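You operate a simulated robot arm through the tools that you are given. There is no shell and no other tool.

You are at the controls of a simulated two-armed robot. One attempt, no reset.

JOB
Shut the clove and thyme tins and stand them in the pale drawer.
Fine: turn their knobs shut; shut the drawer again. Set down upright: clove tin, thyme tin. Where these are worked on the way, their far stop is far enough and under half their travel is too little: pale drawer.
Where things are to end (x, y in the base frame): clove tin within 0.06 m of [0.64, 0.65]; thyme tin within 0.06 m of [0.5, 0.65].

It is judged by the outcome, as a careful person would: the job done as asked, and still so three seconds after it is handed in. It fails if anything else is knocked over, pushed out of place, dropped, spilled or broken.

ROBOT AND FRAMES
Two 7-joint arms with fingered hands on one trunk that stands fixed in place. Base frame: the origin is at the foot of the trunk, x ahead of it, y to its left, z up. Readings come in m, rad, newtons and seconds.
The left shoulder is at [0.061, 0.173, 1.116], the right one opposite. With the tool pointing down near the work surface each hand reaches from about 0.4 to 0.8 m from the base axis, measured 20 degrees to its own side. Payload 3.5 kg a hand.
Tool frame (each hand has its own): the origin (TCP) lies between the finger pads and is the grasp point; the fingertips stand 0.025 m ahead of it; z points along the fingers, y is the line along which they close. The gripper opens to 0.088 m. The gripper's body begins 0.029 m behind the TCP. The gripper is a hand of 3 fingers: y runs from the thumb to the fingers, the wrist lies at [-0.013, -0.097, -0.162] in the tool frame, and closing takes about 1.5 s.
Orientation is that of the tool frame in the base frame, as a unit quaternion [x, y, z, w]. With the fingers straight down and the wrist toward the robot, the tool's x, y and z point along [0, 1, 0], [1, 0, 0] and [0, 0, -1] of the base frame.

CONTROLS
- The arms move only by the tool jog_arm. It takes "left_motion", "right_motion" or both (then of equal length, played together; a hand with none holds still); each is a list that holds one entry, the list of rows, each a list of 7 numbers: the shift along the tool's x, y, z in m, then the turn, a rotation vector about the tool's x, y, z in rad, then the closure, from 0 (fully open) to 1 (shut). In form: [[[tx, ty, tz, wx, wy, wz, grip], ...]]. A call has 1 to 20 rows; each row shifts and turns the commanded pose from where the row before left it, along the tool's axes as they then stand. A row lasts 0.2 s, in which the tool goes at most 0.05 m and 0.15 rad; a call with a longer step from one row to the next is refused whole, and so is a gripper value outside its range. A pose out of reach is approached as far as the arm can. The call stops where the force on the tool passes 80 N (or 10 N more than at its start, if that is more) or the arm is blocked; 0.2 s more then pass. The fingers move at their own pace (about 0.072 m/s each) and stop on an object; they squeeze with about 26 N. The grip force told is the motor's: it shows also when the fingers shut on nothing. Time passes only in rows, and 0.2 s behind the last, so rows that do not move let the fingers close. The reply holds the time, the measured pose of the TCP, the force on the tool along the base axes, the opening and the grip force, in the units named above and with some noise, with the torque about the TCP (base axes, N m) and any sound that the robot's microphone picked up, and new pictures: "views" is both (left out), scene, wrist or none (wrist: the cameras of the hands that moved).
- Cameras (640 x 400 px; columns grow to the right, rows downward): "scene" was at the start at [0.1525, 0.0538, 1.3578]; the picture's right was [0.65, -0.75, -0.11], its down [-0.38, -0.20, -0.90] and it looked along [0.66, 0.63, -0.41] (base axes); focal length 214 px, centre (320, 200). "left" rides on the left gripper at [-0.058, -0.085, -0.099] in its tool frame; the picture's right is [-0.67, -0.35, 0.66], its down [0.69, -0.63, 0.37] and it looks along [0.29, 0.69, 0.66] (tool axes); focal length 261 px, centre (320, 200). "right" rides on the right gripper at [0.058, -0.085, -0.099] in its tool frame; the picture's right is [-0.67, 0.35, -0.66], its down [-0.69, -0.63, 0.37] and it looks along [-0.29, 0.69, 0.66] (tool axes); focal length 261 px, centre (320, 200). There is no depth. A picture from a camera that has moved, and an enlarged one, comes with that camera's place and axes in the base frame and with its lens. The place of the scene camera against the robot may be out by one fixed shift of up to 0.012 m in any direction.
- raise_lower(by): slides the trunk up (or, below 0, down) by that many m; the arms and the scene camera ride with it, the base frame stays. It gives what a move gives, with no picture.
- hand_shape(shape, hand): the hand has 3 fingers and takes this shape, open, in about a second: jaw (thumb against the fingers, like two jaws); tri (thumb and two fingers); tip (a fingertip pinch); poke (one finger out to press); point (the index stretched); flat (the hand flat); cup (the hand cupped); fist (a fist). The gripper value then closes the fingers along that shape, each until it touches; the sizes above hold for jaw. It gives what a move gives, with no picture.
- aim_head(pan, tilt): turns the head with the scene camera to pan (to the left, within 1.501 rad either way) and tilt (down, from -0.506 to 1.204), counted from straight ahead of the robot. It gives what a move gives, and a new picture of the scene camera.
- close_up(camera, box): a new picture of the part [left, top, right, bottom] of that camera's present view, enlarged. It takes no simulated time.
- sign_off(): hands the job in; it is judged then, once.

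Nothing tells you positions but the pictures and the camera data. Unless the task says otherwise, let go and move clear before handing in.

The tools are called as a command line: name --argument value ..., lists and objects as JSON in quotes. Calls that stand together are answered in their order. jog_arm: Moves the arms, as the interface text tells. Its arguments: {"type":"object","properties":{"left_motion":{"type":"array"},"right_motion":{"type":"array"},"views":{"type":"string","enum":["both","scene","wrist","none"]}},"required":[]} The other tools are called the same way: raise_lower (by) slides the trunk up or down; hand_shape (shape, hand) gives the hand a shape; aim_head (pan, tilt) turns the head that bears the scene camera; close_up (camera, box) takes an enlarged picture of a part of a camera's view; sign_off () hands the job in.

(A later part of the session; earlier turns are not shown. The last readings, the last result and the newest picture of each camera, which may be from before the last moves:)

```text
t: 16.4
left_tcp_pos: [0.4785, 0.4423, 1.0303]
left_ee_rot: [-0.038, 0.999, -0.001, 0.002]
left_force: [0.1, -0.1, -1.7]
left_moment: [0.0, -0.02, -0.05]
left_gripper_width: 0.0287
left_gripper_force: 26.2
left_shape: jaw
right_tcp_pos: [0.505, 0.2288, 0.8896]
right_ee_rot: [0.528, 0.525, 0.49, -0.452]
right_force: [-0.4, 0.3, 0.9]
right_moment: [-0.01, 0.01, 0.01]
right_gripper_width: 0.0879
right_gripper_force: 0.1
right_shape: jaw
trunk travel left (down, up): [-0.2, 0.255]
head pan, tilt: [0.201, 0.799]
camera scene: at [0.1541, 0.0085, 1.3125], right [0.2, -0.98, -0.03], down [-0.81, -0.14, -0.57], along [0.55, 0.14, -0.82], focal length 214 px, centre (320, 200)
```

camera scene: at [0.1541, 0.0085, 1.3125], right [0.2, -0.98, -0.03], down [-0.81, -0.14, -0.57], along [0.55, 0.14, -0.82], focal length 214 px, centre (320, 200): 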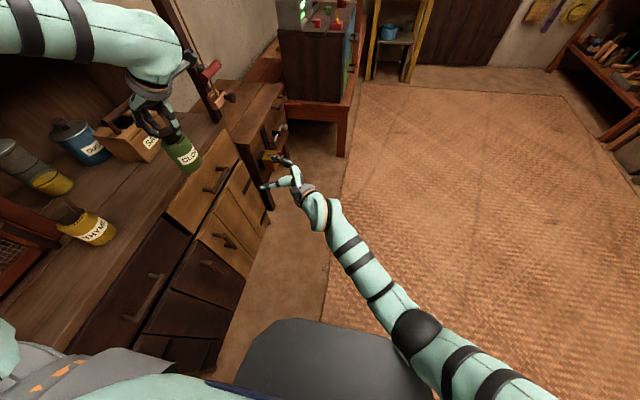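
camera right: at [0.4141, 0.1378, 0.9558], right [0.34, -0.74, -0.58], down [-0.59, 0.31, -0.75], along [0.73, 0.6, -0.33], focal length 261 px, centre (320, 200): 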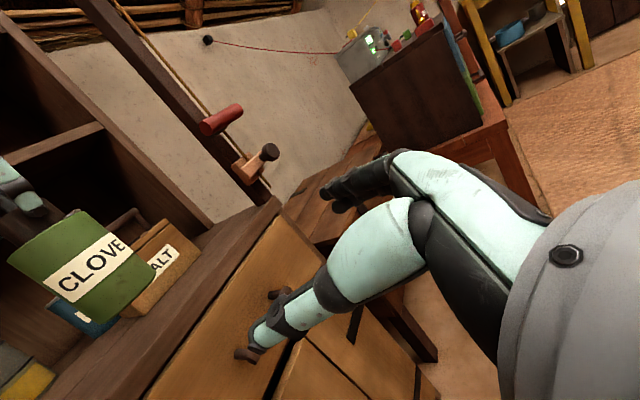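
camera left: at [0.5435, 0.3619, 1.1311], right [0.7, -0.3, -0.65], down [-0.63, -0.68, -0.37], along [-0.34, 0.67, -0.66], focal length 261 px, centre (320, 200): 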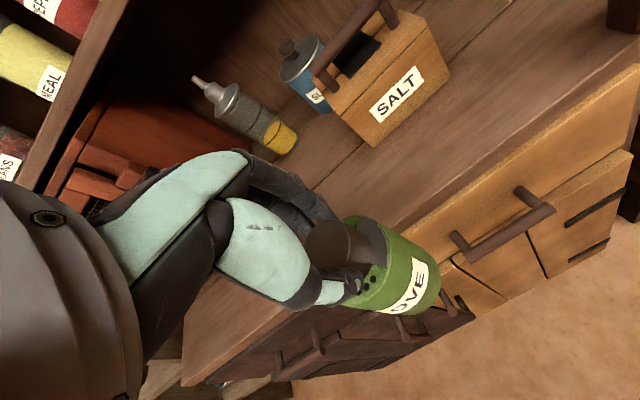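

The right arm reaches across from a low elbow; a meeting point nearer the middle, around (0.55, 0.30), should suit both arms better. I reposition the right hand first, then bring the tin over.

jog_arm --right_motion '[[[0.0163, 0.0161, -0.0146, 0.0145, 0.0363, 0.0122, 0], [0.0163, 0.0161, -0.0146, 0.0145, 0.0363, 0.0122, 0], [0.0163, 0.0161, -0.0146, 0.0145, 0.0363, 0.0122, 0], [0, 0, 0, 0, 0, 0, 0]]]' --views "scene"

```text
t: 17.4
left_tcp_pos: [0.4781, 0.4418, 1.0307]
left_ee_rot: [-0.039, 0.999, -0.002, 0.001]
left_force: [0.1, 0.0, -2.7]
left_moment: [-0.02, 0.02, 0.03]
left_gripper_width: 0.0289
left_gripper_force: 26.2
left_shape: jaw
right_tcp_pos: [0.5483, 0.1894, 0.9465]
right_ee_rot: [-0.499, -0.5, -0.498, 0.503]
right_force: [-1.2, -0.2, 0.3]
right_moment: [0.03, 0.0, 0.02]
right_gripper_width: 0.088
right_gripper_force: 0.0
right_shape: jaw
trunk travel left (down, up): [-0.2, 0.255]
head pan, tilt: [0.201, 0.799]
camera scene: at [0.1538, 0.0086, 1.3125], right [0.2, -0.98, -0.03], down [-0.81, -0.14, -0.57], along [0.55, 0.14, -0.82], focal length 214 px, centre (320, 200)
```

scene: 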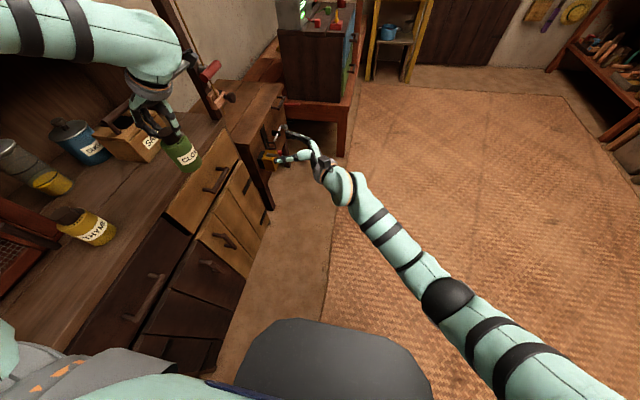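

The right hand is now level at (0.548, 0.189, 0.947). I bring the tin over to about (0.55, 0.31).

jog_arm --left_motion '[[[-0.0123, -0.0274, 0, 0, 0, 0, 1], [-0.0123, -0.0274, 0, 0, 0, 0, 1], [-0.0123, -0.0274, 0, 0, 0, 0, 1], [-0.0123, -0.0274, 0, 0, 0, 0, 1], [-0.0123, -0.0274, 0, 0, 0, 0, 1], [0, 0, 0, 0, 0, 0, 1]]]' --views "scene"

close_up --camera "right" --box '[0, 0, 640, 400]'

close_up --camera "left" --box '[220, 160, 480, 360]'

```text
t: 18.8
left_tcp_pos: [0.5145, 0.3767, 1.0327]
left_ee_rot: [-0.036, 0.999, -0.002, 0.002]
left_force: [0.2, -0.5, -1.8]
left_moment: [-0.01, -0.01, -0.02]
left_gripper_width: 0.0289
left_gripper_force: 26.2
left_shape: jaw
left hand out of reach, approached as far as the arm can: row 3, 4, 5
right_tcp_pos: [0.549, 0.1877, 0.9441]
right_ee_rot: [-0.5, -0.499, -0.499, 0.503]
right_force: [-0.1, -0.5, 0.8]
right_moment: [0.0, 0.01, 0.03]
right_gripper_width: 0.0879
right_gripper_force: 0.1
right_shape: jaw
trunk travel left (down, up): [-0.2, 0.255]
head pan, tilt: [0.201, 0.799]
camera scene: at [0.1539, 0.0083, 1.3125], right [0.2, -0.98, -0.03], down [-0.81, -0.14, -0.57], along [0.55, 0.14, -0.82], focal length 214 px, centre (320, 200)
```

scene: 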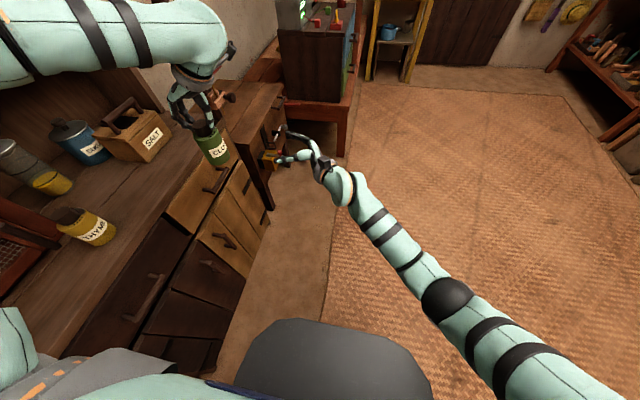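

```text
1.00 times, centred on (320, 200) of right (not enlarged: the box is as wide or as high as the picture)
camera zoom: at [0.4645, 0.0872, 1.0024], right [0.35, -0.65, -0.67], down [-0.63, 0.36, -0.68], along [0.69, 0.66, -0.29], focal length 261 px, centre (320, 200)
```

zoom: 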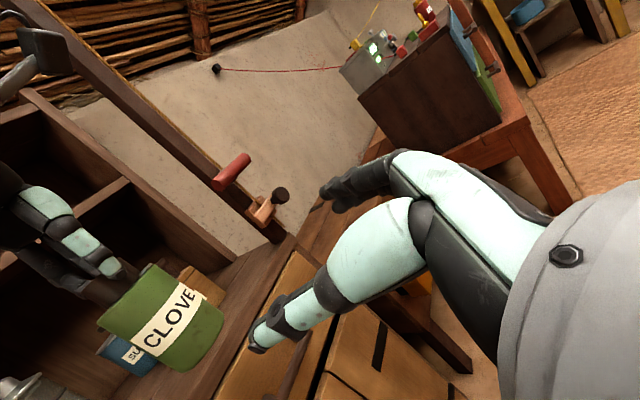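

```text
2.00 times, centred on (350, 260) of left
camera zoom: at [0.5781, 0.2971, 1.1329], right [0.7, -0.3, -0.65], down [-0.64, -0.68, -0.37], along [-0.33, 0.67, -0.66], focal length 521 px, centre (260, 80)
```

zoom: 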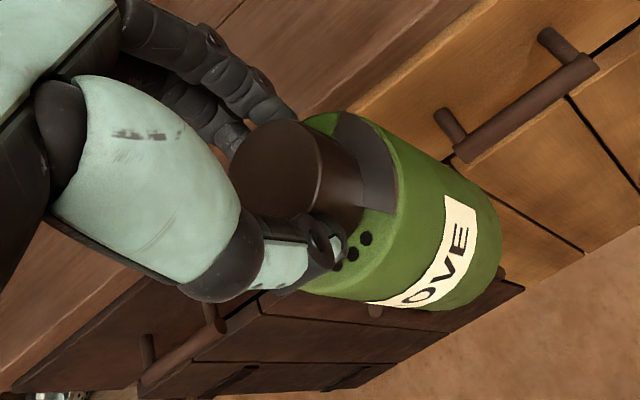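

The left hand stops at (0.515, 0.377) at this yaw, which is usable. I test the right hand's advance toward the tin there in small steps.

jog_arm --right_motion '[[[0.0015, -0.0115, 0.02, 0, 0, 0, 0], [0.0015, -0.0115, 0.02, 0, 0, 0, 0], [0, -0.0115, 0.02, 0, 0, 0, 0], [0, 0, 0.02, 0, 0, 0, 0], [0, 0, 0.02, 0, 0, 0, 0]]]' --views "both"

```text
t: 20.2
left_tcp_pos: [0.5143, 0.3765, 1.0328]
left_ee_rot: [-0.037, 0.999, -0.002, 0.002]
left_force: [-1.3, -0.2, -0.4]
left_moment: [-0.03, -0.01, 0.0]
left_gripper_width: 0.0289
left_gripper_force: 25.2
left_shape: jaw
right_tcp_pos: [0.5333, 0.2638, 0.9301]
right_ee_rot: [0.515, 0.508, 0.498, -0.478]
right_force: [-0.7, -0.8, -0.2]
right_moment: [0.03, -0.03, -0.01]
right_gripper_width: 0.0878
right_gripper_force: 0.1
right_shape: jaw
trunk travel left (down, up): [-0.2, 0.255]
head pan, tilt: [0.201, 0.799]
stopped in row 5 (right hand): the arm was blocked; the commanded pose is now the measured one
camera scene: at [0.1539, 0.0082, 1.3125], right [0.2, -0.98, -0.03], down [-0.81, -0.14, -0.57], along [0.55, 0.14, -0.82], focal length 214 px, centre (320, 200)
camera right: at [0.444, 0.1685, 0.9909], right [0.34, -0.7, -0.63], down [-0.61, 0.35, -0.71], along [0.72, 0.63, -0.31], focal length 261 px, centre (320, 200)
```

scene: 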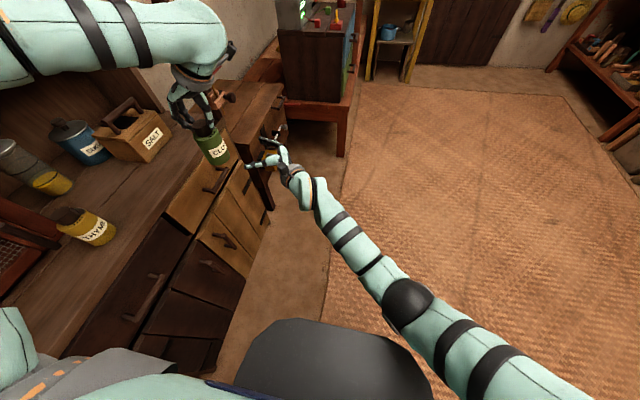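
right: 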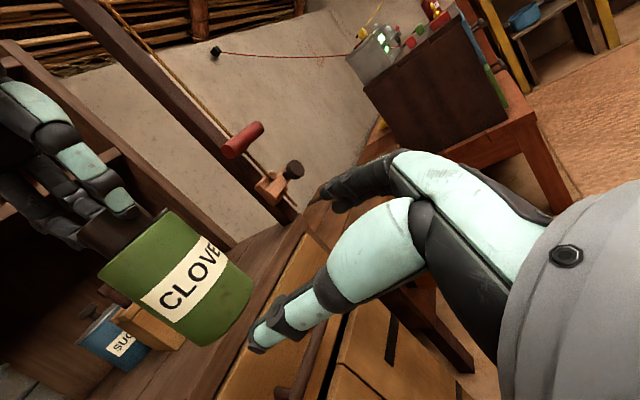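

The right arm is blocked when reaching so far across, so I'll meet further to the right, near (0.57, 0.22). I back the right hand off and turn the left hand to a more comfortable yaw first.

jog_arm --left_motion '[[[0, 0, 0, 0, 0, 0.1425, 1], [0, 0, 0, 0, 0, 0.1425, 1], [0, 0, 0, 0, 0, 0.1425, 1], [0, 0, 0, 0, 0, 0.1425, 1], [0, 0, 0, 0, 0, 0.1425, 1], [0, 0, 0, 0, 0, 0.1425, 1], [0, 0, 0, 0, 0, 0, 1]]]' --right_motion '[[[0.0015, 0.0082, -0.0307, 0.0054, 0.0094, 0.0028, 0], [0.0015, 0.0082, -0.0307, 0.0054, 0.0094, 0.0028, 0], [0.0015, 0.0082, -0.0307, 0.0054, 0.0094, 0.0028, 0], [0.0015, 0.0082, -0.0307, 0.0054, 0.0094, 0.0028, 0], [0.0015, 0.0082, -0.0307, 0.0054, 0.0094, 0.0028, 0], [0, 0, 0, 0, 0, 0, 0], [0, 0, 0, 0, 0, 0, 0]]]' --views "scene"

```text
t: 21.8
left_tcp_pos: [0.5141, 0.3768, 1.0326]
left_ee_rot: [0.381, 0.925, -0.001, 0.003]
left_force: [-1.1, 0.1, -1.4]
left_moment: [0.03, 0.0, 0.01]
left_gripper_width: 0.0287
left_gripper_force: 26.4
left_shape: jaw
right_tcp_pos: [0.5702, 0.1131, 0.9406]
right_ee_rot: [-0.499, -0.498, -0.499, 0.504]
right_force: [0.0, 0.7, -0.6]
right_moment: [0.01, -0.01, 0.03]
right_gripper_width: 0.0877
right_gripper_force: 0.0
right_shape: jaw
trunk travel left (down, up): [-0.2, 0.255]
head pan, tilt: [0.201, 0.799]
camera scene: at [0.1543, 0.0079, 1.3124], right [0.2, -0.98, -0.03], down [-0.81, -0.14, -0.57], along [0.55, 0.14, -0.82], focal length 214 px, centre (320, 200)
```

scene: 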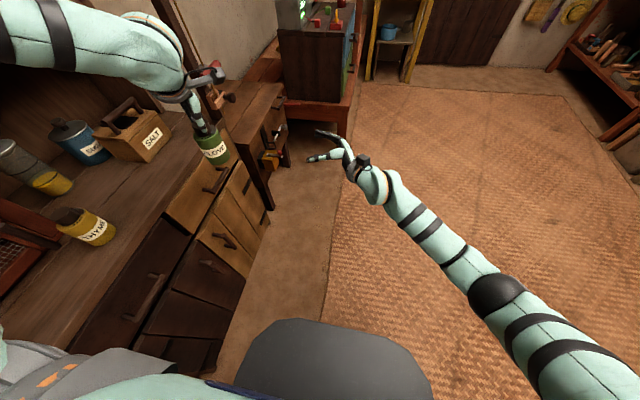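

Both are placed well. Now I carry the tin over to (0.57, 0.22) in front of the right hand.

jog_arm --left_motion '[[[-0.025, -0.0119, 0, 0, 0, 0, 1], [-0.025, -0.0119, 0, 0, 0, 0, 1], [-0.025, -0.0119, 0, 0, 0, 0, 1], [-0.025, -0.0119, 0, 0, 0, 0, 1], [-0.025, -0.0119, 0, 0, 0, 0, 1], [-0.025, -0.0119, 0, 0, 0, 0, 1], [0, 0, 0, 0, 0, 0, 1]]]' --views "both"

close_up --camera "right" --box '[0, 0, 640, 400]'

```text
t: 23.4
left_tcp_pos: [0.5451, 0.2787, 1.0352]
left_ee_rot: [0.382, 0.924, -0.002, 0.003]
left_force: [-0.4, -0.1, -2.0]
left_moment: [0.03, 0.01, -0.01]
left_gripper_width: 0.0288
left_gripper_force: 26.6
left_shape: jaw
left hand out of reach, approached as far as the arm can: row 4, 5, 6
right_tcp_pos: [0.5692, 0.1136, 0.9417]
right_ee_rot: [-0.5, -0.497, -0.5, 0.503]
right_force: [0.2, -0.3, 0.3]
right_moment: [0.0, 0.02, 0.0]
right_gripper_width: 0.088
right_gripper_force: 0.1
right_shape: jaw
trunk travel left (down, up): [-0.2, 0.255]
head pan, tilt: [0.201, 0.799]
camera scene: at [0.1541, 0.0083, 1.3125], right [0.2, -0.98, -0.03], down [-0.81, -0.14, -0.57], along [0.55, 0.14, -0.82], focal length 214 px, centre (320, 200)
camera left: at [0.5266, 0.1772, 1.1343], right [0.23, -0.72, -0.65], down [-0.93, 0.03, -0.37], along [0.29, 0.69, -0.66], focal length 261 px, centre (320, 200)
```

scene: 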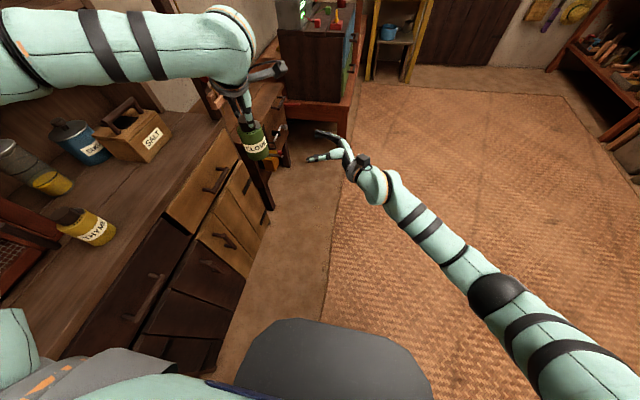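
left: 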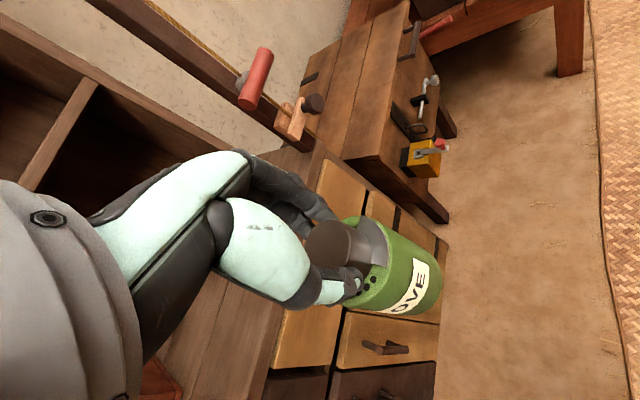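

```text
1.00 times, centred on (320, 200) of right (not enlarged: the box is as wide or as high as the picture)
camera zoom: at [0.4851, 0.012, 0.9992], right [0.35, -0.65, -0.68], down [-0.63, 0.37, -0.68], along [0.69, 0.66, -0.28], focal length 261 px, centre (320, 200)
```

zoom: 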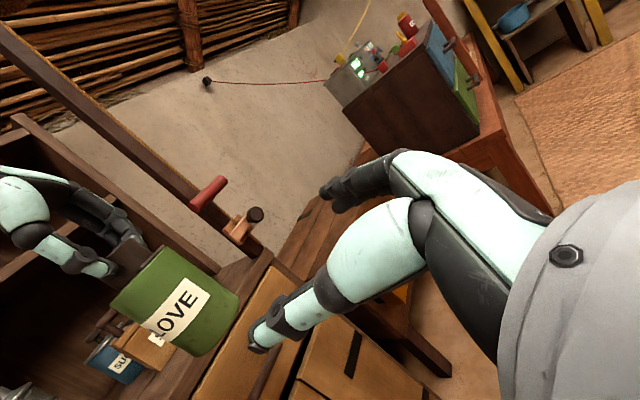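

Left reaches (0.545, 0.279) at yaw 45°. The right hand should just manage y≈0.265 there, which suffices as its fingertips extend 25 mm further. I align and approach partway.

jog_arm --right_motion '[[[0.003, -0.008, 0.025, 0, 0, 0, 0], [0.003, -0.008, 0.025, 0, 0, 0, 0], [0, -0.008, 0.025, 0, 0, 0, 0], [0, 0, 0.02, 0, 0, 0, 0], [0, 0, 0, 0, 0, 0, 0]]]' --views "both"

close_up --camera "scene" --box '[190, 60, 390, 220]'

```text
t: 24.6
left_tcp_pos: [0.5452, 0.2764, 1.0338]
left_ee_rot: [0.382, 0.924, -0.001, 0.003]
left_force: [0.4, 0.1, -1.8]
left_moment: [-0.02, 0.02, 0.0]
left_gripper_width: 0.029
left_gripper_force: 25.2
left_shape: jaw
right_tcp_pos: [0.5447, 0.2078, 0.9487]
right_ee_rot: [-0.499, -0.497, -0.5, 0.504]
right_force: [0.0, -0.3, 0.5]
right_moment: [0.03, 0.02, 0.02]
right_gripper_width: 0.0879
right_gripper_force: 0.0
right_shape: jaw
trunk travel left (down, up): [-0.2, 0.255]
head pan, tilt: [0.201, 0.799]
camera scene: at [0.1541, 0.0078, 1.3125], right [0.2, -0.98, -0.03], down [-0.81, -0.14, -0.57], along [0.55, 0.14, -0.82], focal length 214 px, centre (320, 200)
camera right: at [0.4604, 0.1067, 1.0058], right [0.35, -0.65, -0.68], down [-0.63, 0.37, -0.68], along [0.69, 0.66, -0.28], focal length 261 px, centre (320, 200)
```

scene: 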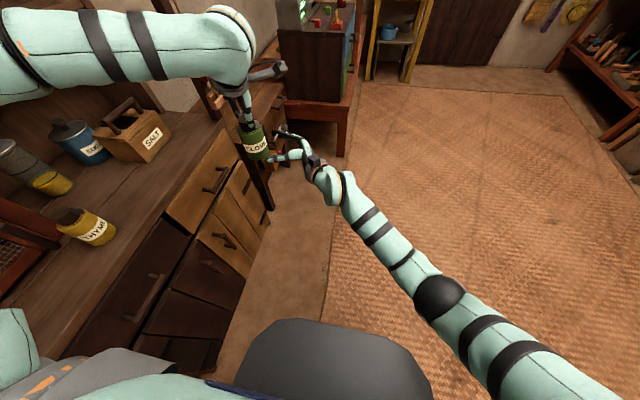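
right: 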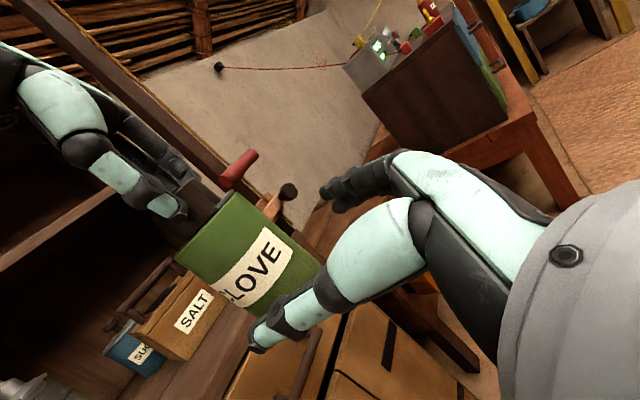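

```text
2.50 times, centred on (290, 140) of scene
camera zoom: at [0.1541, 0.0078, 1.3125], right [0.2, -0.98, -0.03], down [-0.81, -0.14, -0.57], along [0.55, 0.14, -0.82], focal length 536 px, centre (395, 350)
```

zoom: 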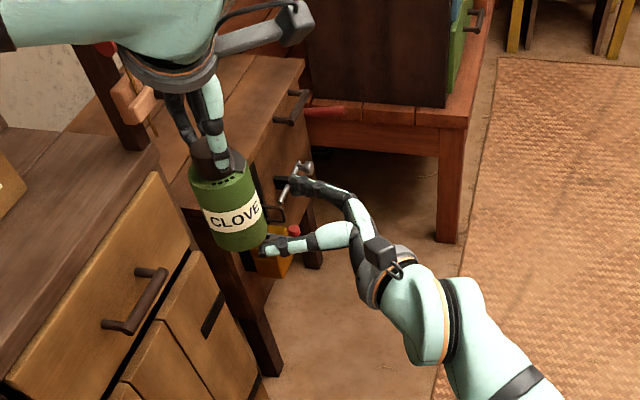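

Aligned on the tin axis, thumb on the near side and fingers on the far side. I advance the last 55 mm gently.

jog_arm --right_motion '[[[0, 0, 0.015, 0, 0, 0, 0], [0, 0, 0.015, 0, 0, 0, 0], [0, 0, 0.013, 0, 0, 0, 0], [0, 0, 0.012, 0, 0, 0, 0], [0, 0, 0, 0, 0, 0, 0]]]' --views "both"

close_up --camera "scene" --box '[190, 60, 390, 220]'

```text
t: 25.8
left_tcp_pos: [0.5448, 0.2767, 1.0335]
left_ee_rot: [0.381, 0.924, -0.002, 0.003]
left_force: [0.2, 0.6, -1.3]
left_moment: [0.0, -0.03, 0.04]
left_gripper_width: 0.029
left_gripper_force: 25.7
left_shape: jaw
right_tcp_pos: [0.5426, 0.2621, 0.9508]
right_ee_rot: [-0.499, -0.497, -0.501, 0.503]
right_force: [0.0, -0.1, 0.9]
right_moment: [-0.01, 0.01, 0.0]
right_gripper_width: 0.0878
right_gripper_force: 0.1
right_shape: jaw
trunk travel left (down, up): [-0.2, 0.255]
head pan, tilt: [0.201, 0.799]
camera scene: at [0.1541, 0.008, 1.3125], right [0.2, -0.98, -0.03], down [-0.81, -0.14, -0.57], along [0.55, 0.14, -0.82], focal length 214 px, centre (320, 200)
camera right: at [0.4592, 0.1613, 1.0082], right [0.35, -0.65, -0.68], down [-0.63, 0.37, -0.68], along [0.69, 0.66, -0.28], focal length 261 px, centre (320, 200)
```

scene: 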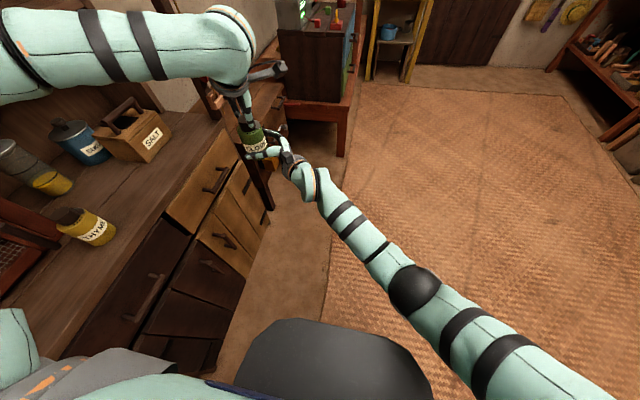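
right: 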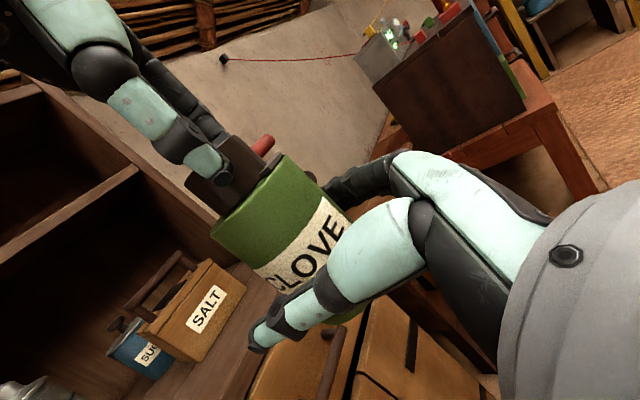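

```text
2.50 times, centred on (290, 140) of scene
camera zoom: at [0.1541, 0.008, 1.3125], right [0.2, -0.98, -0.03], down [-0.81, -0.14, -0.57], along [0.55, 0.14, -0.82], focal length 536 px, centre (395, 350)
```

zoom: 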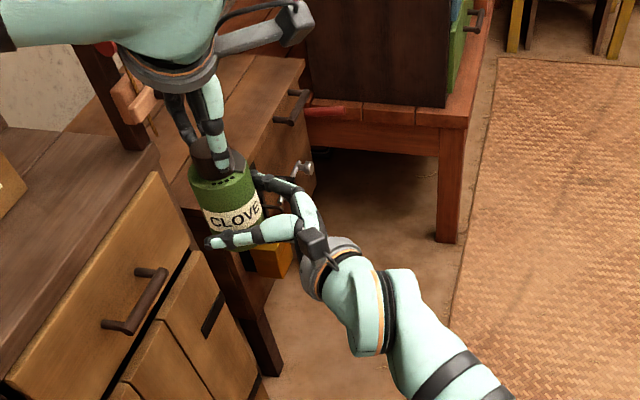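

The body is between the right thumb and fingers. I close the right hand on it.

jog_arm --right_motion '[[[0, 0, 0, 0, 0, 0, 0.3], [0, 0, 0, 0, 0, 0, 0.6], [0, 0, 0, 0, 0, 0, 1], [0, 0, 0, 0, 0, 0, 1], [0, 0, 0, 0, 0, 0, 1], [0, 0, 0, 0, 0, 0, 1]]]' --views "both"

close_up --camera "scene" --box '[190, 60, 390, 220]'

close_up --camera "left" --box '[220, 160, 480, 360]'

```text
t: 27.2
left_tcp_pos: [0.5453, 0.2773, 1.0326]
left_ee_rot: [0.381, 0.925, -0.002, 0.003]
left_force: [-1.0, -0.6, -1.9]
left_moment: [-0.07, 0.09, -0.05]
left_gripper_width: 0.029
left_gripper_force: 25.7
left_shape: jaw
right_tcp_pos: [0.5426, 0.2622, 0.9505]
right_ee_rot: [-0.5, -0.497, -0.5, 0.504]
right_force: [1.8, 1.2, -0.6]
right_moment: [0.0, 0.0, -0.01]
right_gripper_width: 0.0506
right_gripper_force: 26.3
right_shape: jaw
trunk travel left (down, up): [-0.2, 0.255]
head pan, tilt: [0.201, 0.799]
camera scene: at [0.1541, 0.0083, 1.3125], right [0.2, -0.98, -0.03], down [-0.81, -0.14, -0.57], along [0.55, 0.14, -0.82], focal length 214 px, centre (320, 200)
camera right: at [0.4592, 0.1613, 1.0081], right [0.35, -0.65, -0.68], down [-0.63, 0.37, -0.68], along [0.69, 0.66, -0.28], focal length 261 px, centre (320, 200)
```

scene: 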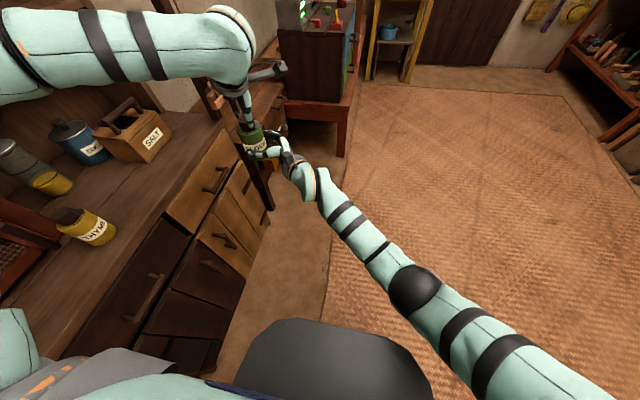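
right: 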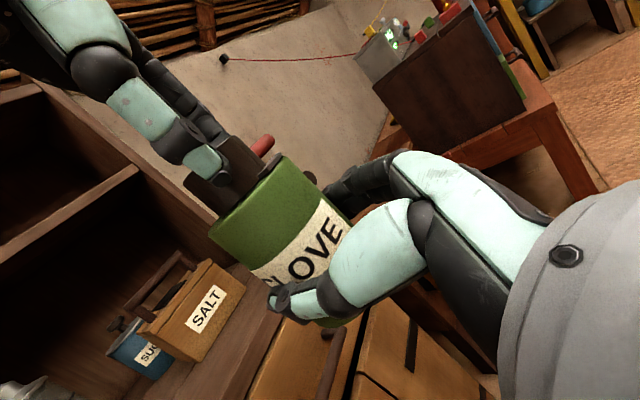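

```text
2.50 times, centred on (290, 140) of scene
camera zoom: at [0.1541, 0.0083, 1.3125], right [0.2, -0.98, -0.03], down [-0.81, -0.14, -0.57], along [0.55, 0.14, -0.82], focal length 536 px, centre (395, 350)
```

zoom: 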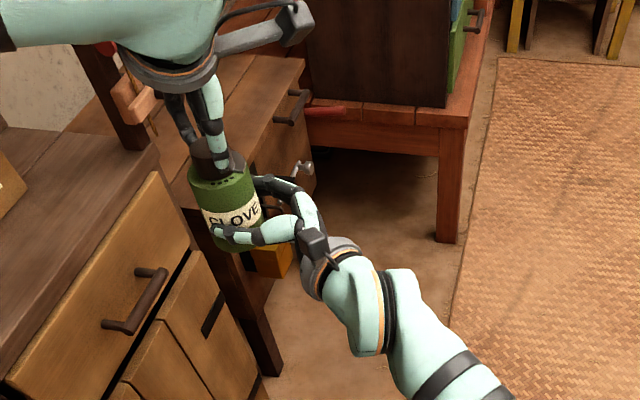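

```text
2.00 times, centred on (350, 260) of left
camera zoom: at [0.5266, 0.1771, 1.1343], right [0.23, -0.72, -0.65], down [-0.93, 0.03, -0.37], along [0.29, 0.69, -0.66], focal length 521 px, centre (260, 80)
```

zoom: 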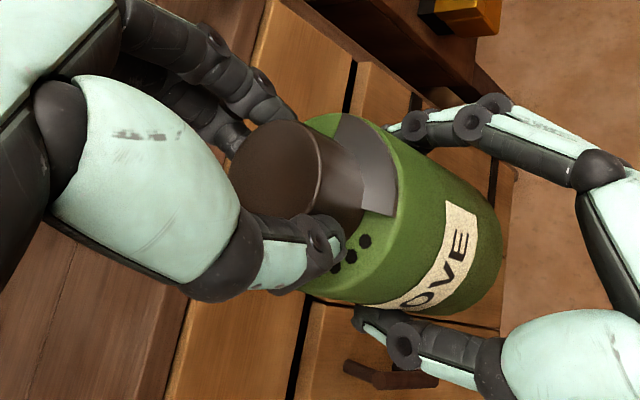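

Both hands hold the tin. I turn the left hand clockwise step by step and watch the plate against the holes.

jog_arm --left_motion '[[[0, 0, 0, 0, 0, 0.1, 1], [0, 0, 0, 0, 0, 0.1, 1], [0, 0, 0, 0, 0, 0.1, 1], [0, 0, 0, 0, 0, 0.1, 1], [0, 0, 0, 0, 0, 0.1, 1]]]' --views "none"

close_up --camera "left" --box '[220, 160, 480, 360]'

close_up --camera "scene" --box '[190, 60, 390, 220]'

```text
t: 28.4
left_tcp_pos: [0.5426, 0.2776, 1.0342]
left_ee_rot: [0.598, 0.802, -0.001, 0.002]
left_force: [-1.2, -1.1, -4.5]
left_moment: [-0.06, 0.08, 0.0]
left_gripper_width: 0.0286
left_gripper_force: 26.3
left_shape: jaw
right_tcp_pos: [0.544, 0.2632, 0.9506]
right_ee_rot: [-0.499, -0.498, -0.499, 0.504]
right_force: [1.1, 0.5, 3.8]
right_moment: [0.04, -0.09, 0.01]
right_gripper_width: 0.0508
right_gripper_force: 26.2
right_shape: jaw
trunk travel left (down, up): [-0.2, 0.255]
head pan, tilt: [0.201, 0.799]
```

```text
2.00 times, centred on (350, 260) of left
camera zoom: at [0.4793, 0.1992, 1.135], right [-0.14, -0.74, -0.65], down [-0.8, 0.48, -0.37], along [0.59, 0.47, -0.66], focal length 521 px, centre (260, 80)
```

zoom: 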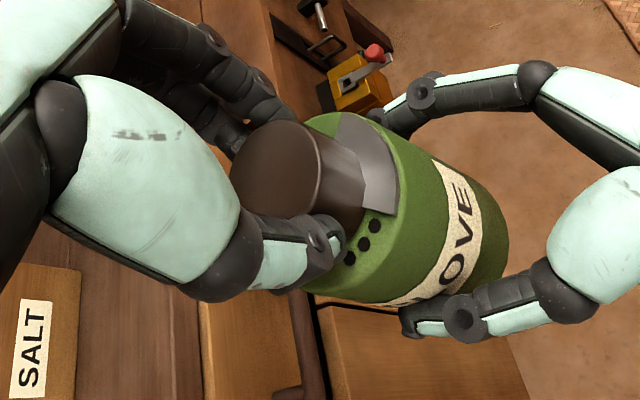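

```text
2.50 times, centred on (290, 140) of scene
camera zoom: at [0.1539, 0.0084, 1.3125], right [0.2, -0.98, -0.03], down [-0.81, -0.14, -0.57], along [0.55, 0.14, -0.82], focal length 536 px, centre (395, 350)
```

zoom: 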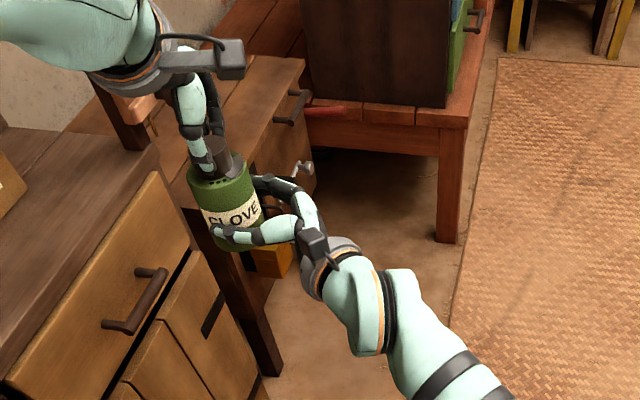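

The plate is closing in on the holes while the body stays put in the right hand. I continue turning.

jog_arm --left_motion '[[[0, 0, 0, 0, 0, 0.1, 1], [0, 0, 0, 0, 0, 0.1, 1], [0, 0, 0, 0, 0, 0.1, 1], [0, 0, 0, 0, 0, 0.1, 1], [0, 0, 0, 0, 0, 0.1, 1]]]' --views "none"

close_up --camera "left" --box '[220, 160, 480, 360]'

close_up --camera "scene" --box '[190, 60, 390, 220]'

```text
t: 29.6
left_tcp_pos: [0.544, 0.2803, 1.0355]
left_ee_rot: [0.778, 0.628, 0.0, 0.003]
left_force: [-1.0, -0.4, -3.0]
left_moment: [0.01, 0.1, 0.04]
left_gripper_width: 0.0287
left_gripper_force: 25.9
left_shape: jaw
right_tcp_pos: [0.5427, 0.2628, 0.9506]
right_ee_rot: [-0.5, -0.497, -0.5, 0.504]
right_force: [1.3, -0.1, 2.2]
right_moment: [-0.01, 0.03, -0.02]
right_gripper_width: 0.0508
right_gripper_force: 26.3
right_shape: jaw
trunk travel left (down, up): [-0.2, 0.255]
head pan, tilt: [0.201, 0.799]
```

```text
2.00 times, centred on (350, 260) of left
camera zoom: at [0.4493, 0.2405, 1.1344], right [-0.48, -0.58, -0.66], down [-0.47, 0.8, -0.37], along [0.74, 0.13, -0.66], focal length 521 px, centre (260, 80)
```

zoom: 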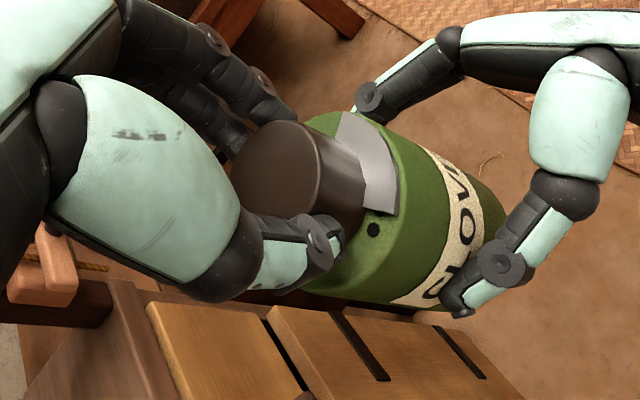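

```text
2.50 times, centred on (290, 140) of scene
camera zoom: at [0.1541, 0.0085, 1.3124], right [0.2, -0.98, -0.03], down [-0.81, -0.14, -0.57], along [0.55, 0.14, -0.82], focal length 536 px, centre (395, 350)
```

zoom: 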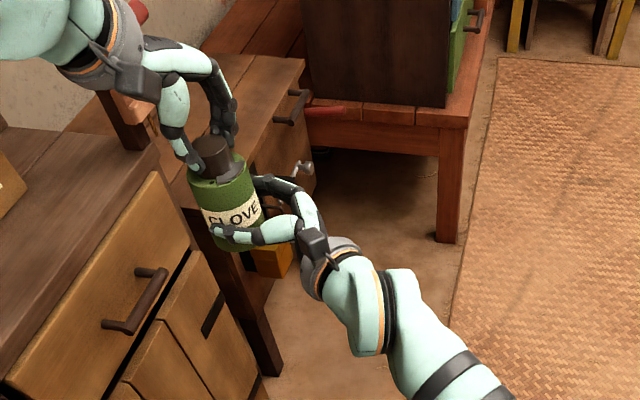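

Three of the holes are now covered; one remains visible. I keep turning about 30° more, watching the torque for the stop.

jog_arm --left_motion '[[[0, 0, 0, 0, 0, 0.1, 1], [0, 0, 0, 0, 0, 0.1, 1], [0, 0, 0, 0, 0, 0.1, 1], [0, 0, 0, 0, 0, 0.1, 1]]]' --views "none"

close_up --camera "left" --box '[220, 160, 480, 360]'

close_up --camera "scene" --box '[230, 90, 310, 170]'

```text
t: 30.6
left_tcp_pos: [0.5436, 0.279, 1.0341]
left_ee_rot: [0.887, 0.462, 0.001, 0.002]
left_force: [-0.5, 0.3, -3.1]
left_moment: [0.01, 0.07, 0.02]
left_gripper_width: 0.0286
left_gripper_force: 25.6
left_shape: jaw
right_tcp_pos: [0.5448, 0.2636, 0.9506]
right_ee_rot: [-0.499, -0.497, -0.5, 0.504]
right_force: [0.5, 0.2, 1.5]
right_moment: [0.01, 0.01, 0.0]
right_gripper_width: 0.0508
right_gripper_force: 25.6
right_shape: jaw
trunk travel left (down, up): [-0.2, 0.255]
head pan, tilt: [0.201, 0.799]
```

```text
2.00 times, centred on (350, 260) of left
camera zoom: at [0.4415, 0.281, 1.1345], right [-0.67, -0.35, -0.66], down [-0.12, 0.92, -0.37], along [0.73, -0.17, -0.66], focal length 521 px, centre (260, 80)
```

zoom: 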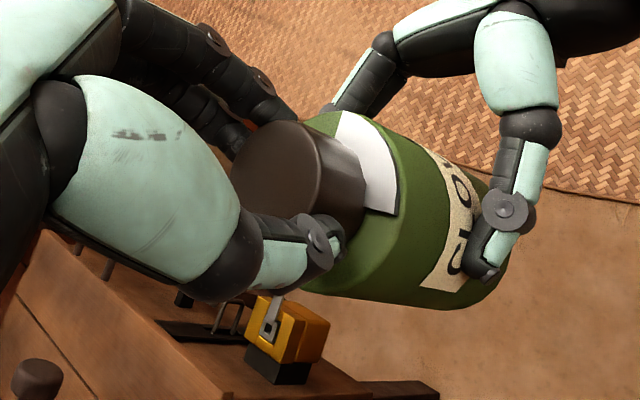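

```text
5.00 times, centred on (270, 130) of scene
camera zoom: at [0.1543, 0.0086, 1.3124], right [0.2, -0.98, -0.03], down [-0.81, -0.14, -0.57], along [0.55, 0.14, -0.82], focal length 1072 px, centre (570, 550)
```

zoom: 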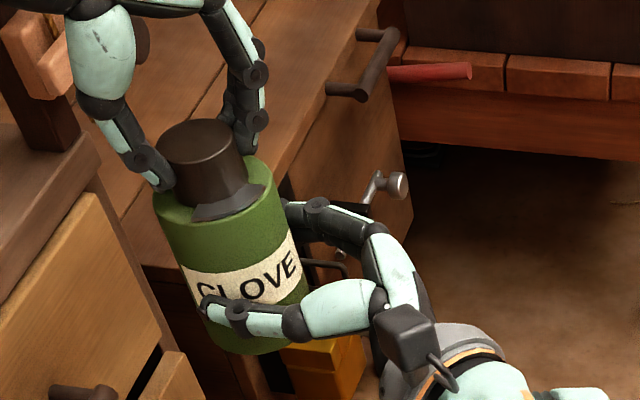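

All holes are covered now at about 80° of turn. I go on to the shut stop, checking the torque.

jog_arm --left_motion '[[[0, 0, 0, 0, 0, 0.08, 1], [0, 0, 0, 0, 0, 0.08, 1], [0, 0, 0, 0, 0, 0, 1]]]' --views "none"

close_up --camera "scene" --box '[230, 90, 310, 170]'

close_up --camera "left" --box '[220, 160, 480, 360]'

```text
t: 31.4
left_tcp_pos: [0.5431, 0.2781, 1.0341]
left_ee_rot: [0.921, 0.389, 0.001, 0.002]
left_force: [-1.3, 0.2, -2.7]
left_moment: [-0.01, 0.04, -0.03]
left_gripper_width: 0.0283
left_gripper_force: 25.5
left_shape: jaw
right_tcp_pos: [0.5431, 0.262, 0.95]
right_ee_rot: [-0.499, -0.497, -0.5, 0.504]
right_force: [1.4, 0.2, 1.5]
right_moment: [0.03, 0.07, -0.02]
right_gripper_width: 0.0505
right_gripper_force: 25.7
right_shape: jaw
trunk travel left (down, up): [-0.2, 0.255]
head pan, tilt: [0.201, 0.799]
```

```text
5.00 times, centred on (270, 130) of scene
camera zoom: at [0.1539, 0.0082, 1.3125], right [0.2, -0.98, -0.03], down [-0.81, -0.14, -0.57], along [0.55, 0.14, -0.82], focal length 1072 px, centre (570, 550)
```

zoom: 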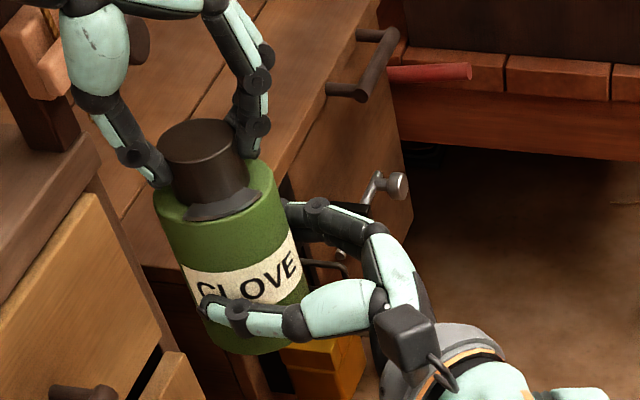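

```text
2.00 times, centred on (350, 260) of left
camera zoom: at [0.4429, 0.2967, 1.1348], right [-0.71, -0.24, -0.66], down [0.03, 0.93, -0.37], along [0.7, -0.28, -0.66], focal length 521 px, centre (260, 80)
```

zoom: 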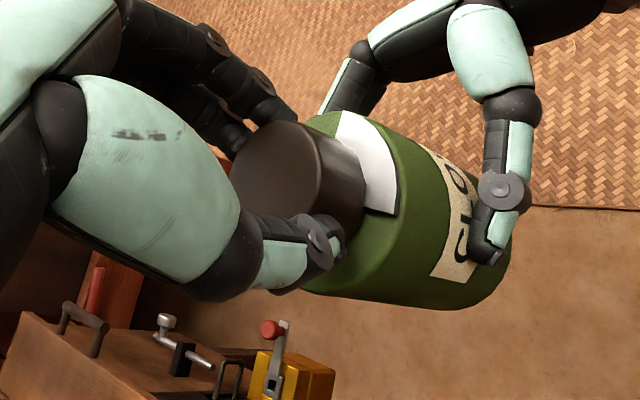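

The plate is now centred over the holes (≈89° turned). I nudge a little further to confirm the end stop.

jog_arm --left_motion '[[[0, 0, 0, 0, 0, 0.06, 1], [0, 0, 0, 0, 0, 0.05, 1], [0, 0, 0, 0, 0, 0, 1]]]' --views "none"

close_up --camera "scene" --box '[230, 90, 310, 170]'

close_up --camera "left" --box '[220, 160, 480, 360]'

```text
t: 32.2
left_tcp_pos: [0.5444, 0.2792, 1.0347]
left_ee_rot: [0.941, 0.339, 0.0, 0.003]
left_force: [0.0, 0.3, -2.6]
left_moment: [0.03, 0.0, 0.09]
left_gripper_width: 0.0287
left_gripper_force: 26.1
left_shape: jaw
right_tcp_pos: [0.5433, 0.2627, 0.9505]
right_ee_rot: [-0.499, -0.498, -0.499, 0.504]
right_force: [-0.4, -0.2, 0.8]
right_moment: [0.02, 0.0, -0.12]
right_gripper_width: 0.051
right_gripper_force: 26.3
right_shape: jaw
trunk travel left (down, up): [-0.2, 0.255]
head pan, tilt: [0.201, 0.799]
```

```text
5.00 times, centred on (270, 130) of scene
camera zoom: at [0.154, 0.0083, 1.3125], right [0.2, -0.98, -0.03], down [-0.81, -0.14, -0.57], along [0.55, 0.14, -0.82], focal length 1072 px, centre (570, 550)
```

zoom: 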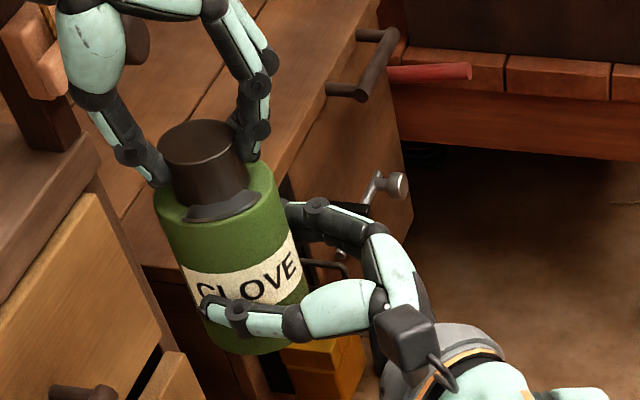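

```text
2.00 times, centred on (350, 260) of left
camera zoom: at [0.4455, 0.3079, 1.1346], right [-0.74, -0.16, -0.66], down [0.13, 0.92, -0.37], along [0.66, -0.36, -0.66], focal length 521 px, centre (260, 80)
```

zoom: 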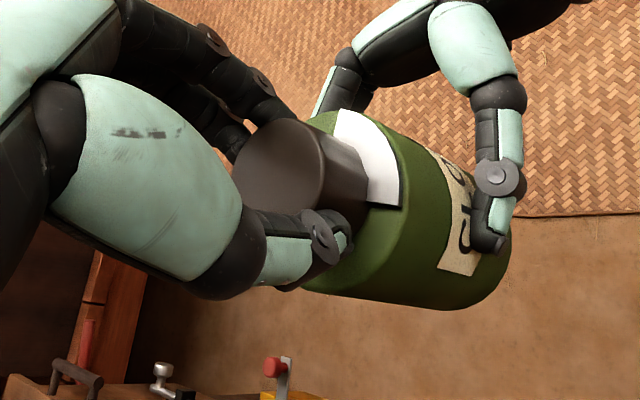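

Opposite torques built up in both hands (≈0.1 N·m): the clove knob is at its shut stop. I release the body with the right hand and back it straight off.

jog_arm --right_motion '[[[0, 0, 0, 0, 0, 0, 0.6], [0, 0, 0, 0, 0, 0, 0.2], [0, 0, 0, 0, 0, 0, 0], [0, 0, 0, 0, 0, 0, 0], [0, 0, 0, 0, 0, 0, 0], [0, 0, -0.02, 0, 0, 0, 0], [0, 0, -0.03, 0, 0, 0, 0], [0, 0, -0.04, 0, 0, 0, 0], [0, 0, -0.04, 0, 0, 0, 0], [0, 0, -0.02, 0, 0, 0, 0]]]' --views "scene"

close_up --camera "scene" --box '[210, 80, 310, 170]'

close_up --camera "right" --box '[0, 0, 640, 400]'

```text
t: 34.4
left_tcp_pos: [0.5437, 0.2783, 1.0343]
left_ee_rot: [0.941, 0.339, 0.002, 0.003]
left_force: [0.1, -1.3, -1.6]
left_moment: [-0.02, -0.02, 0.03]
left_gripper_width: 0.0283
left_gripper_force: 26.1
left_shape: jaw
right_tcp_pos: [0.5444, 0.1122, 0.9491]
right_ee_rot: [-0.499, -0.497, -0.499, 0.504]
right_force: [0.5, 0.1, 0.0]
right_moment: [-0.02, 0.02, -0.01]
right_gripper_width: 0.0876
right_gripper_force: 0.1
right_shape: jaw
trunk travel left (down, up): [-0.2, 0.255]
head pan, tilt: [0.201, 0.799]
camera scene: at [0.154, 0.008, 1.3125], right [0.2, -0.98, -0.03], down [-0.81, -0.14, -0.57], along [0.55, 0.14, -0.82], focal length 214 px, centre (320, 200)
```

scene: 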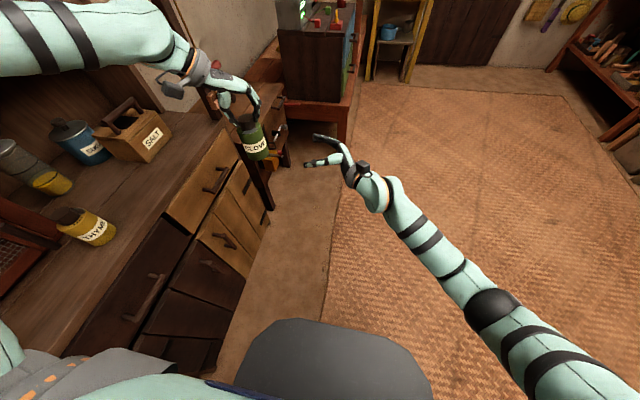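

```text
4.44 times, centred on (260, 125) of scene
camera zoom: at [0.154, 0.008, 1.3125], right [0.2, -0.98, -0.03], down [-0.81, -0.14, -0.57], along [0.55, 0.14, -0.82], focal length 953 px, centre (587, 533)
```

zoom: 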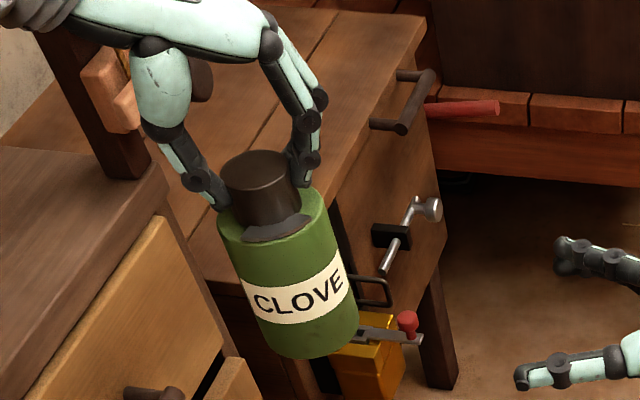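

```text
1.00 times, centred on (320, 200) of right (not enlarged: the box is as wide or as high as the picture)
camera zoom: at [0.4598, 0.0113, 1.0067], right [0.35, -0.65, -0.68], down [-0.63, 0.37, -0.68], along [0.69, 0.66, -0.28], focal length 261 px, centre (320, 200)
```

zoom: 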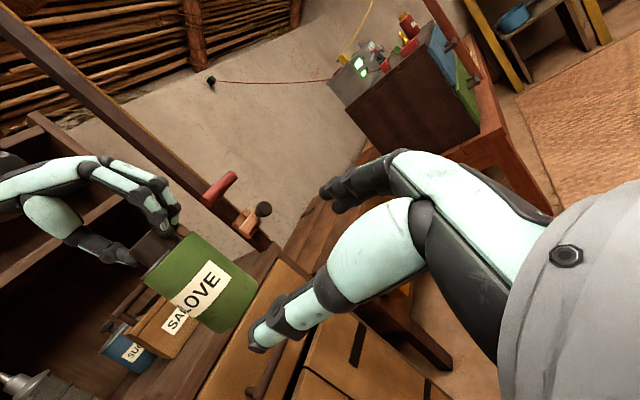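

Clove is shut (plate centred over the label side). I turn the left hand back and carry the tin over the counter to its old spot.

jog_arm --left_motion '[[[0, 0, 0, 0, 0, -0.14, 1], [0, 0, 0, 0, 0, -0.14, 1], [0, 0, 0, 0, 0, -0.14, 1], [0, 0, 0, 0, 0, -0.14, 1], [0, 0, 0, 0, 0, -0.14, 1], [0, 0, 0, 0, 0, -0.14, 1], [0, 0, 0, 0, 0, -0.14, 1], [0, 0, 0, 0, 0, -0.14, 1], [0, 0, 0, 0, 0, -0.14, 1], [0, 0, 0, 0, 0, -0.14, 1], [0, 0, 0, 0, 0, -0.14, 1], [0, 0, 0, 0, 0, -0.14, 1], [0, 0, 0, 0, 0, 0, 1]]]' --views "none"

```text
t: 37.2
left_tcp_pos: [0.5439, 0.2774, 1.035]
left_ee_rot: [0.375, 0.927, -0.002, 0.002]
left_force: [0.9, -0.1, -1.4]
left_moment: [0.02, -0.01, 0.02]
left_gripper_width: 0.0285
left_gripper_force: 25.5
left_shape: jaw
right_tcp_pos: [0.5433, 0.1129, 0.9493]
right_ee_rot: [-0.499, -0.498, -0.499, 0.504]
right_force: [-1.3, 0.2, -0.2]
right_moment: [0.02, 0.03, 0.03]
right_gripper_width: 0.0876
right_gripper_force: 0.0
right_shape: jaw
trunk travel left (down, up): [-0.2, 0.255]
head pan, tilt: [0.201, 0.799]
```

jog_arm --left_motion '[[[0.0332, 0.0177, 0, 0, 0, 0, 1], [0.0332, 0.0177, 0, 0, 0, 0, 1], [0.0332, 0.0177, 0, 0, 0, 0, 1], [0.0332, 0.0177, 0, 0, 0, 0, 1], [0.0332, 0.0177, 0, 0, 0, 0, 1], [0.0332, 0.0177, 0, 0, 0, 0, 1], [0.0332, 0.0177, 0, 0, 0, 0, 1], [0.0332, 0.0177, 0, 0, 0, 0, 1], [0.0332, 0.0177, 0, 0, 0, 0, 1], [0, 0, 0, 0, 0, 0, 1]]]' --views "wrist"

aim_head --pan 0.9 --tilt 0.75

```text
t: 39.4
left_tcp_pos: [0.4427, 0.6016, 1.0318]
left_ee_rot: [0.376, 0.927, -0.002, 0.002]
left_force: [0.0, -0.4, -1.4]
left_moment: [-0.01, 0.02, 0.0]
left_gripper_width: 0.0285
left_gripper_force: 25.9
left_shape: jaw
right_tcp_pos: [0.5436, 0.113, 0.9501]
right_ee_rot: [-0.499, -0.497, -0.5, 0.504]
right_force: [0.7, 0.0, 0.1]
right_moment: [0.02, -0.02, -0.02]
right_gripper_width: 0.0877
right_gripper_force: 0.0
right_shape: jaw
trunk travel left (down, up): [-0.2, 0.255]
head pan, tilt: [0.201, 0.799]
camera left: at [0.4254, 0.5014, 1.1322], right [0.24, -0.72, -0.65], down [-0.93, 0.02, -0.37], along [0.28, 0.69, -0.66], focal length 261 px, centre (320, 200)
```

left: 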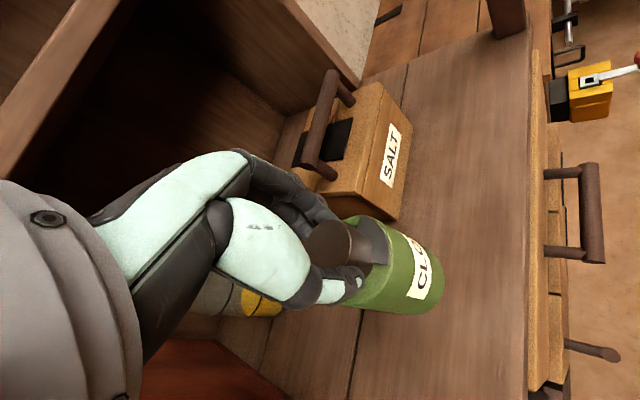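

```text
t: 40.4
left_tcp_pos: [0.443, 0.601, 1.0323]
left_ee_rot: [0.376, 0.926, -0.002, 0.002]
left_force: [0.5, 0.8, -1.2]
left_moment: [-0.02, -0.01, -0.03]
left_gripper_width: 0.0284
left_gripper_force: 26.0
left_shape: jaw
right_tcp_pos: [0.5445, 0.1129, 0.9476]
right_ee_rot: [-0.499, -0.498, -0.499, 0.504]
right_force: [-0.5, 0.0, -0.2]
right_moment: [0.01, 0.01, -0.01]
right_gripper_width: 0.0878
right_gripper_force: 0.0
right_shape: jaw
trunk travel left (down, up): [-0.2, 0.255]
head pan, tilt: [0.901, 0.75]
camera scene: at [0.1276, 0.0572, 1.3211], right [0.77, -0.62, -0.13], down [-0.54, -0.53, -0.65], along [0.33, 0.57, -0.75], focal length 214 px, centre (320, 200)
```

scene: 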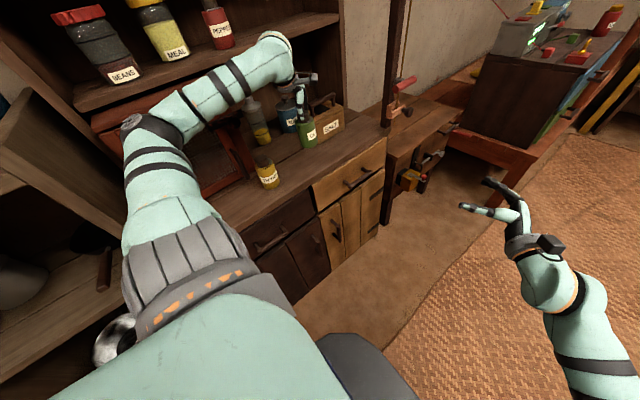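

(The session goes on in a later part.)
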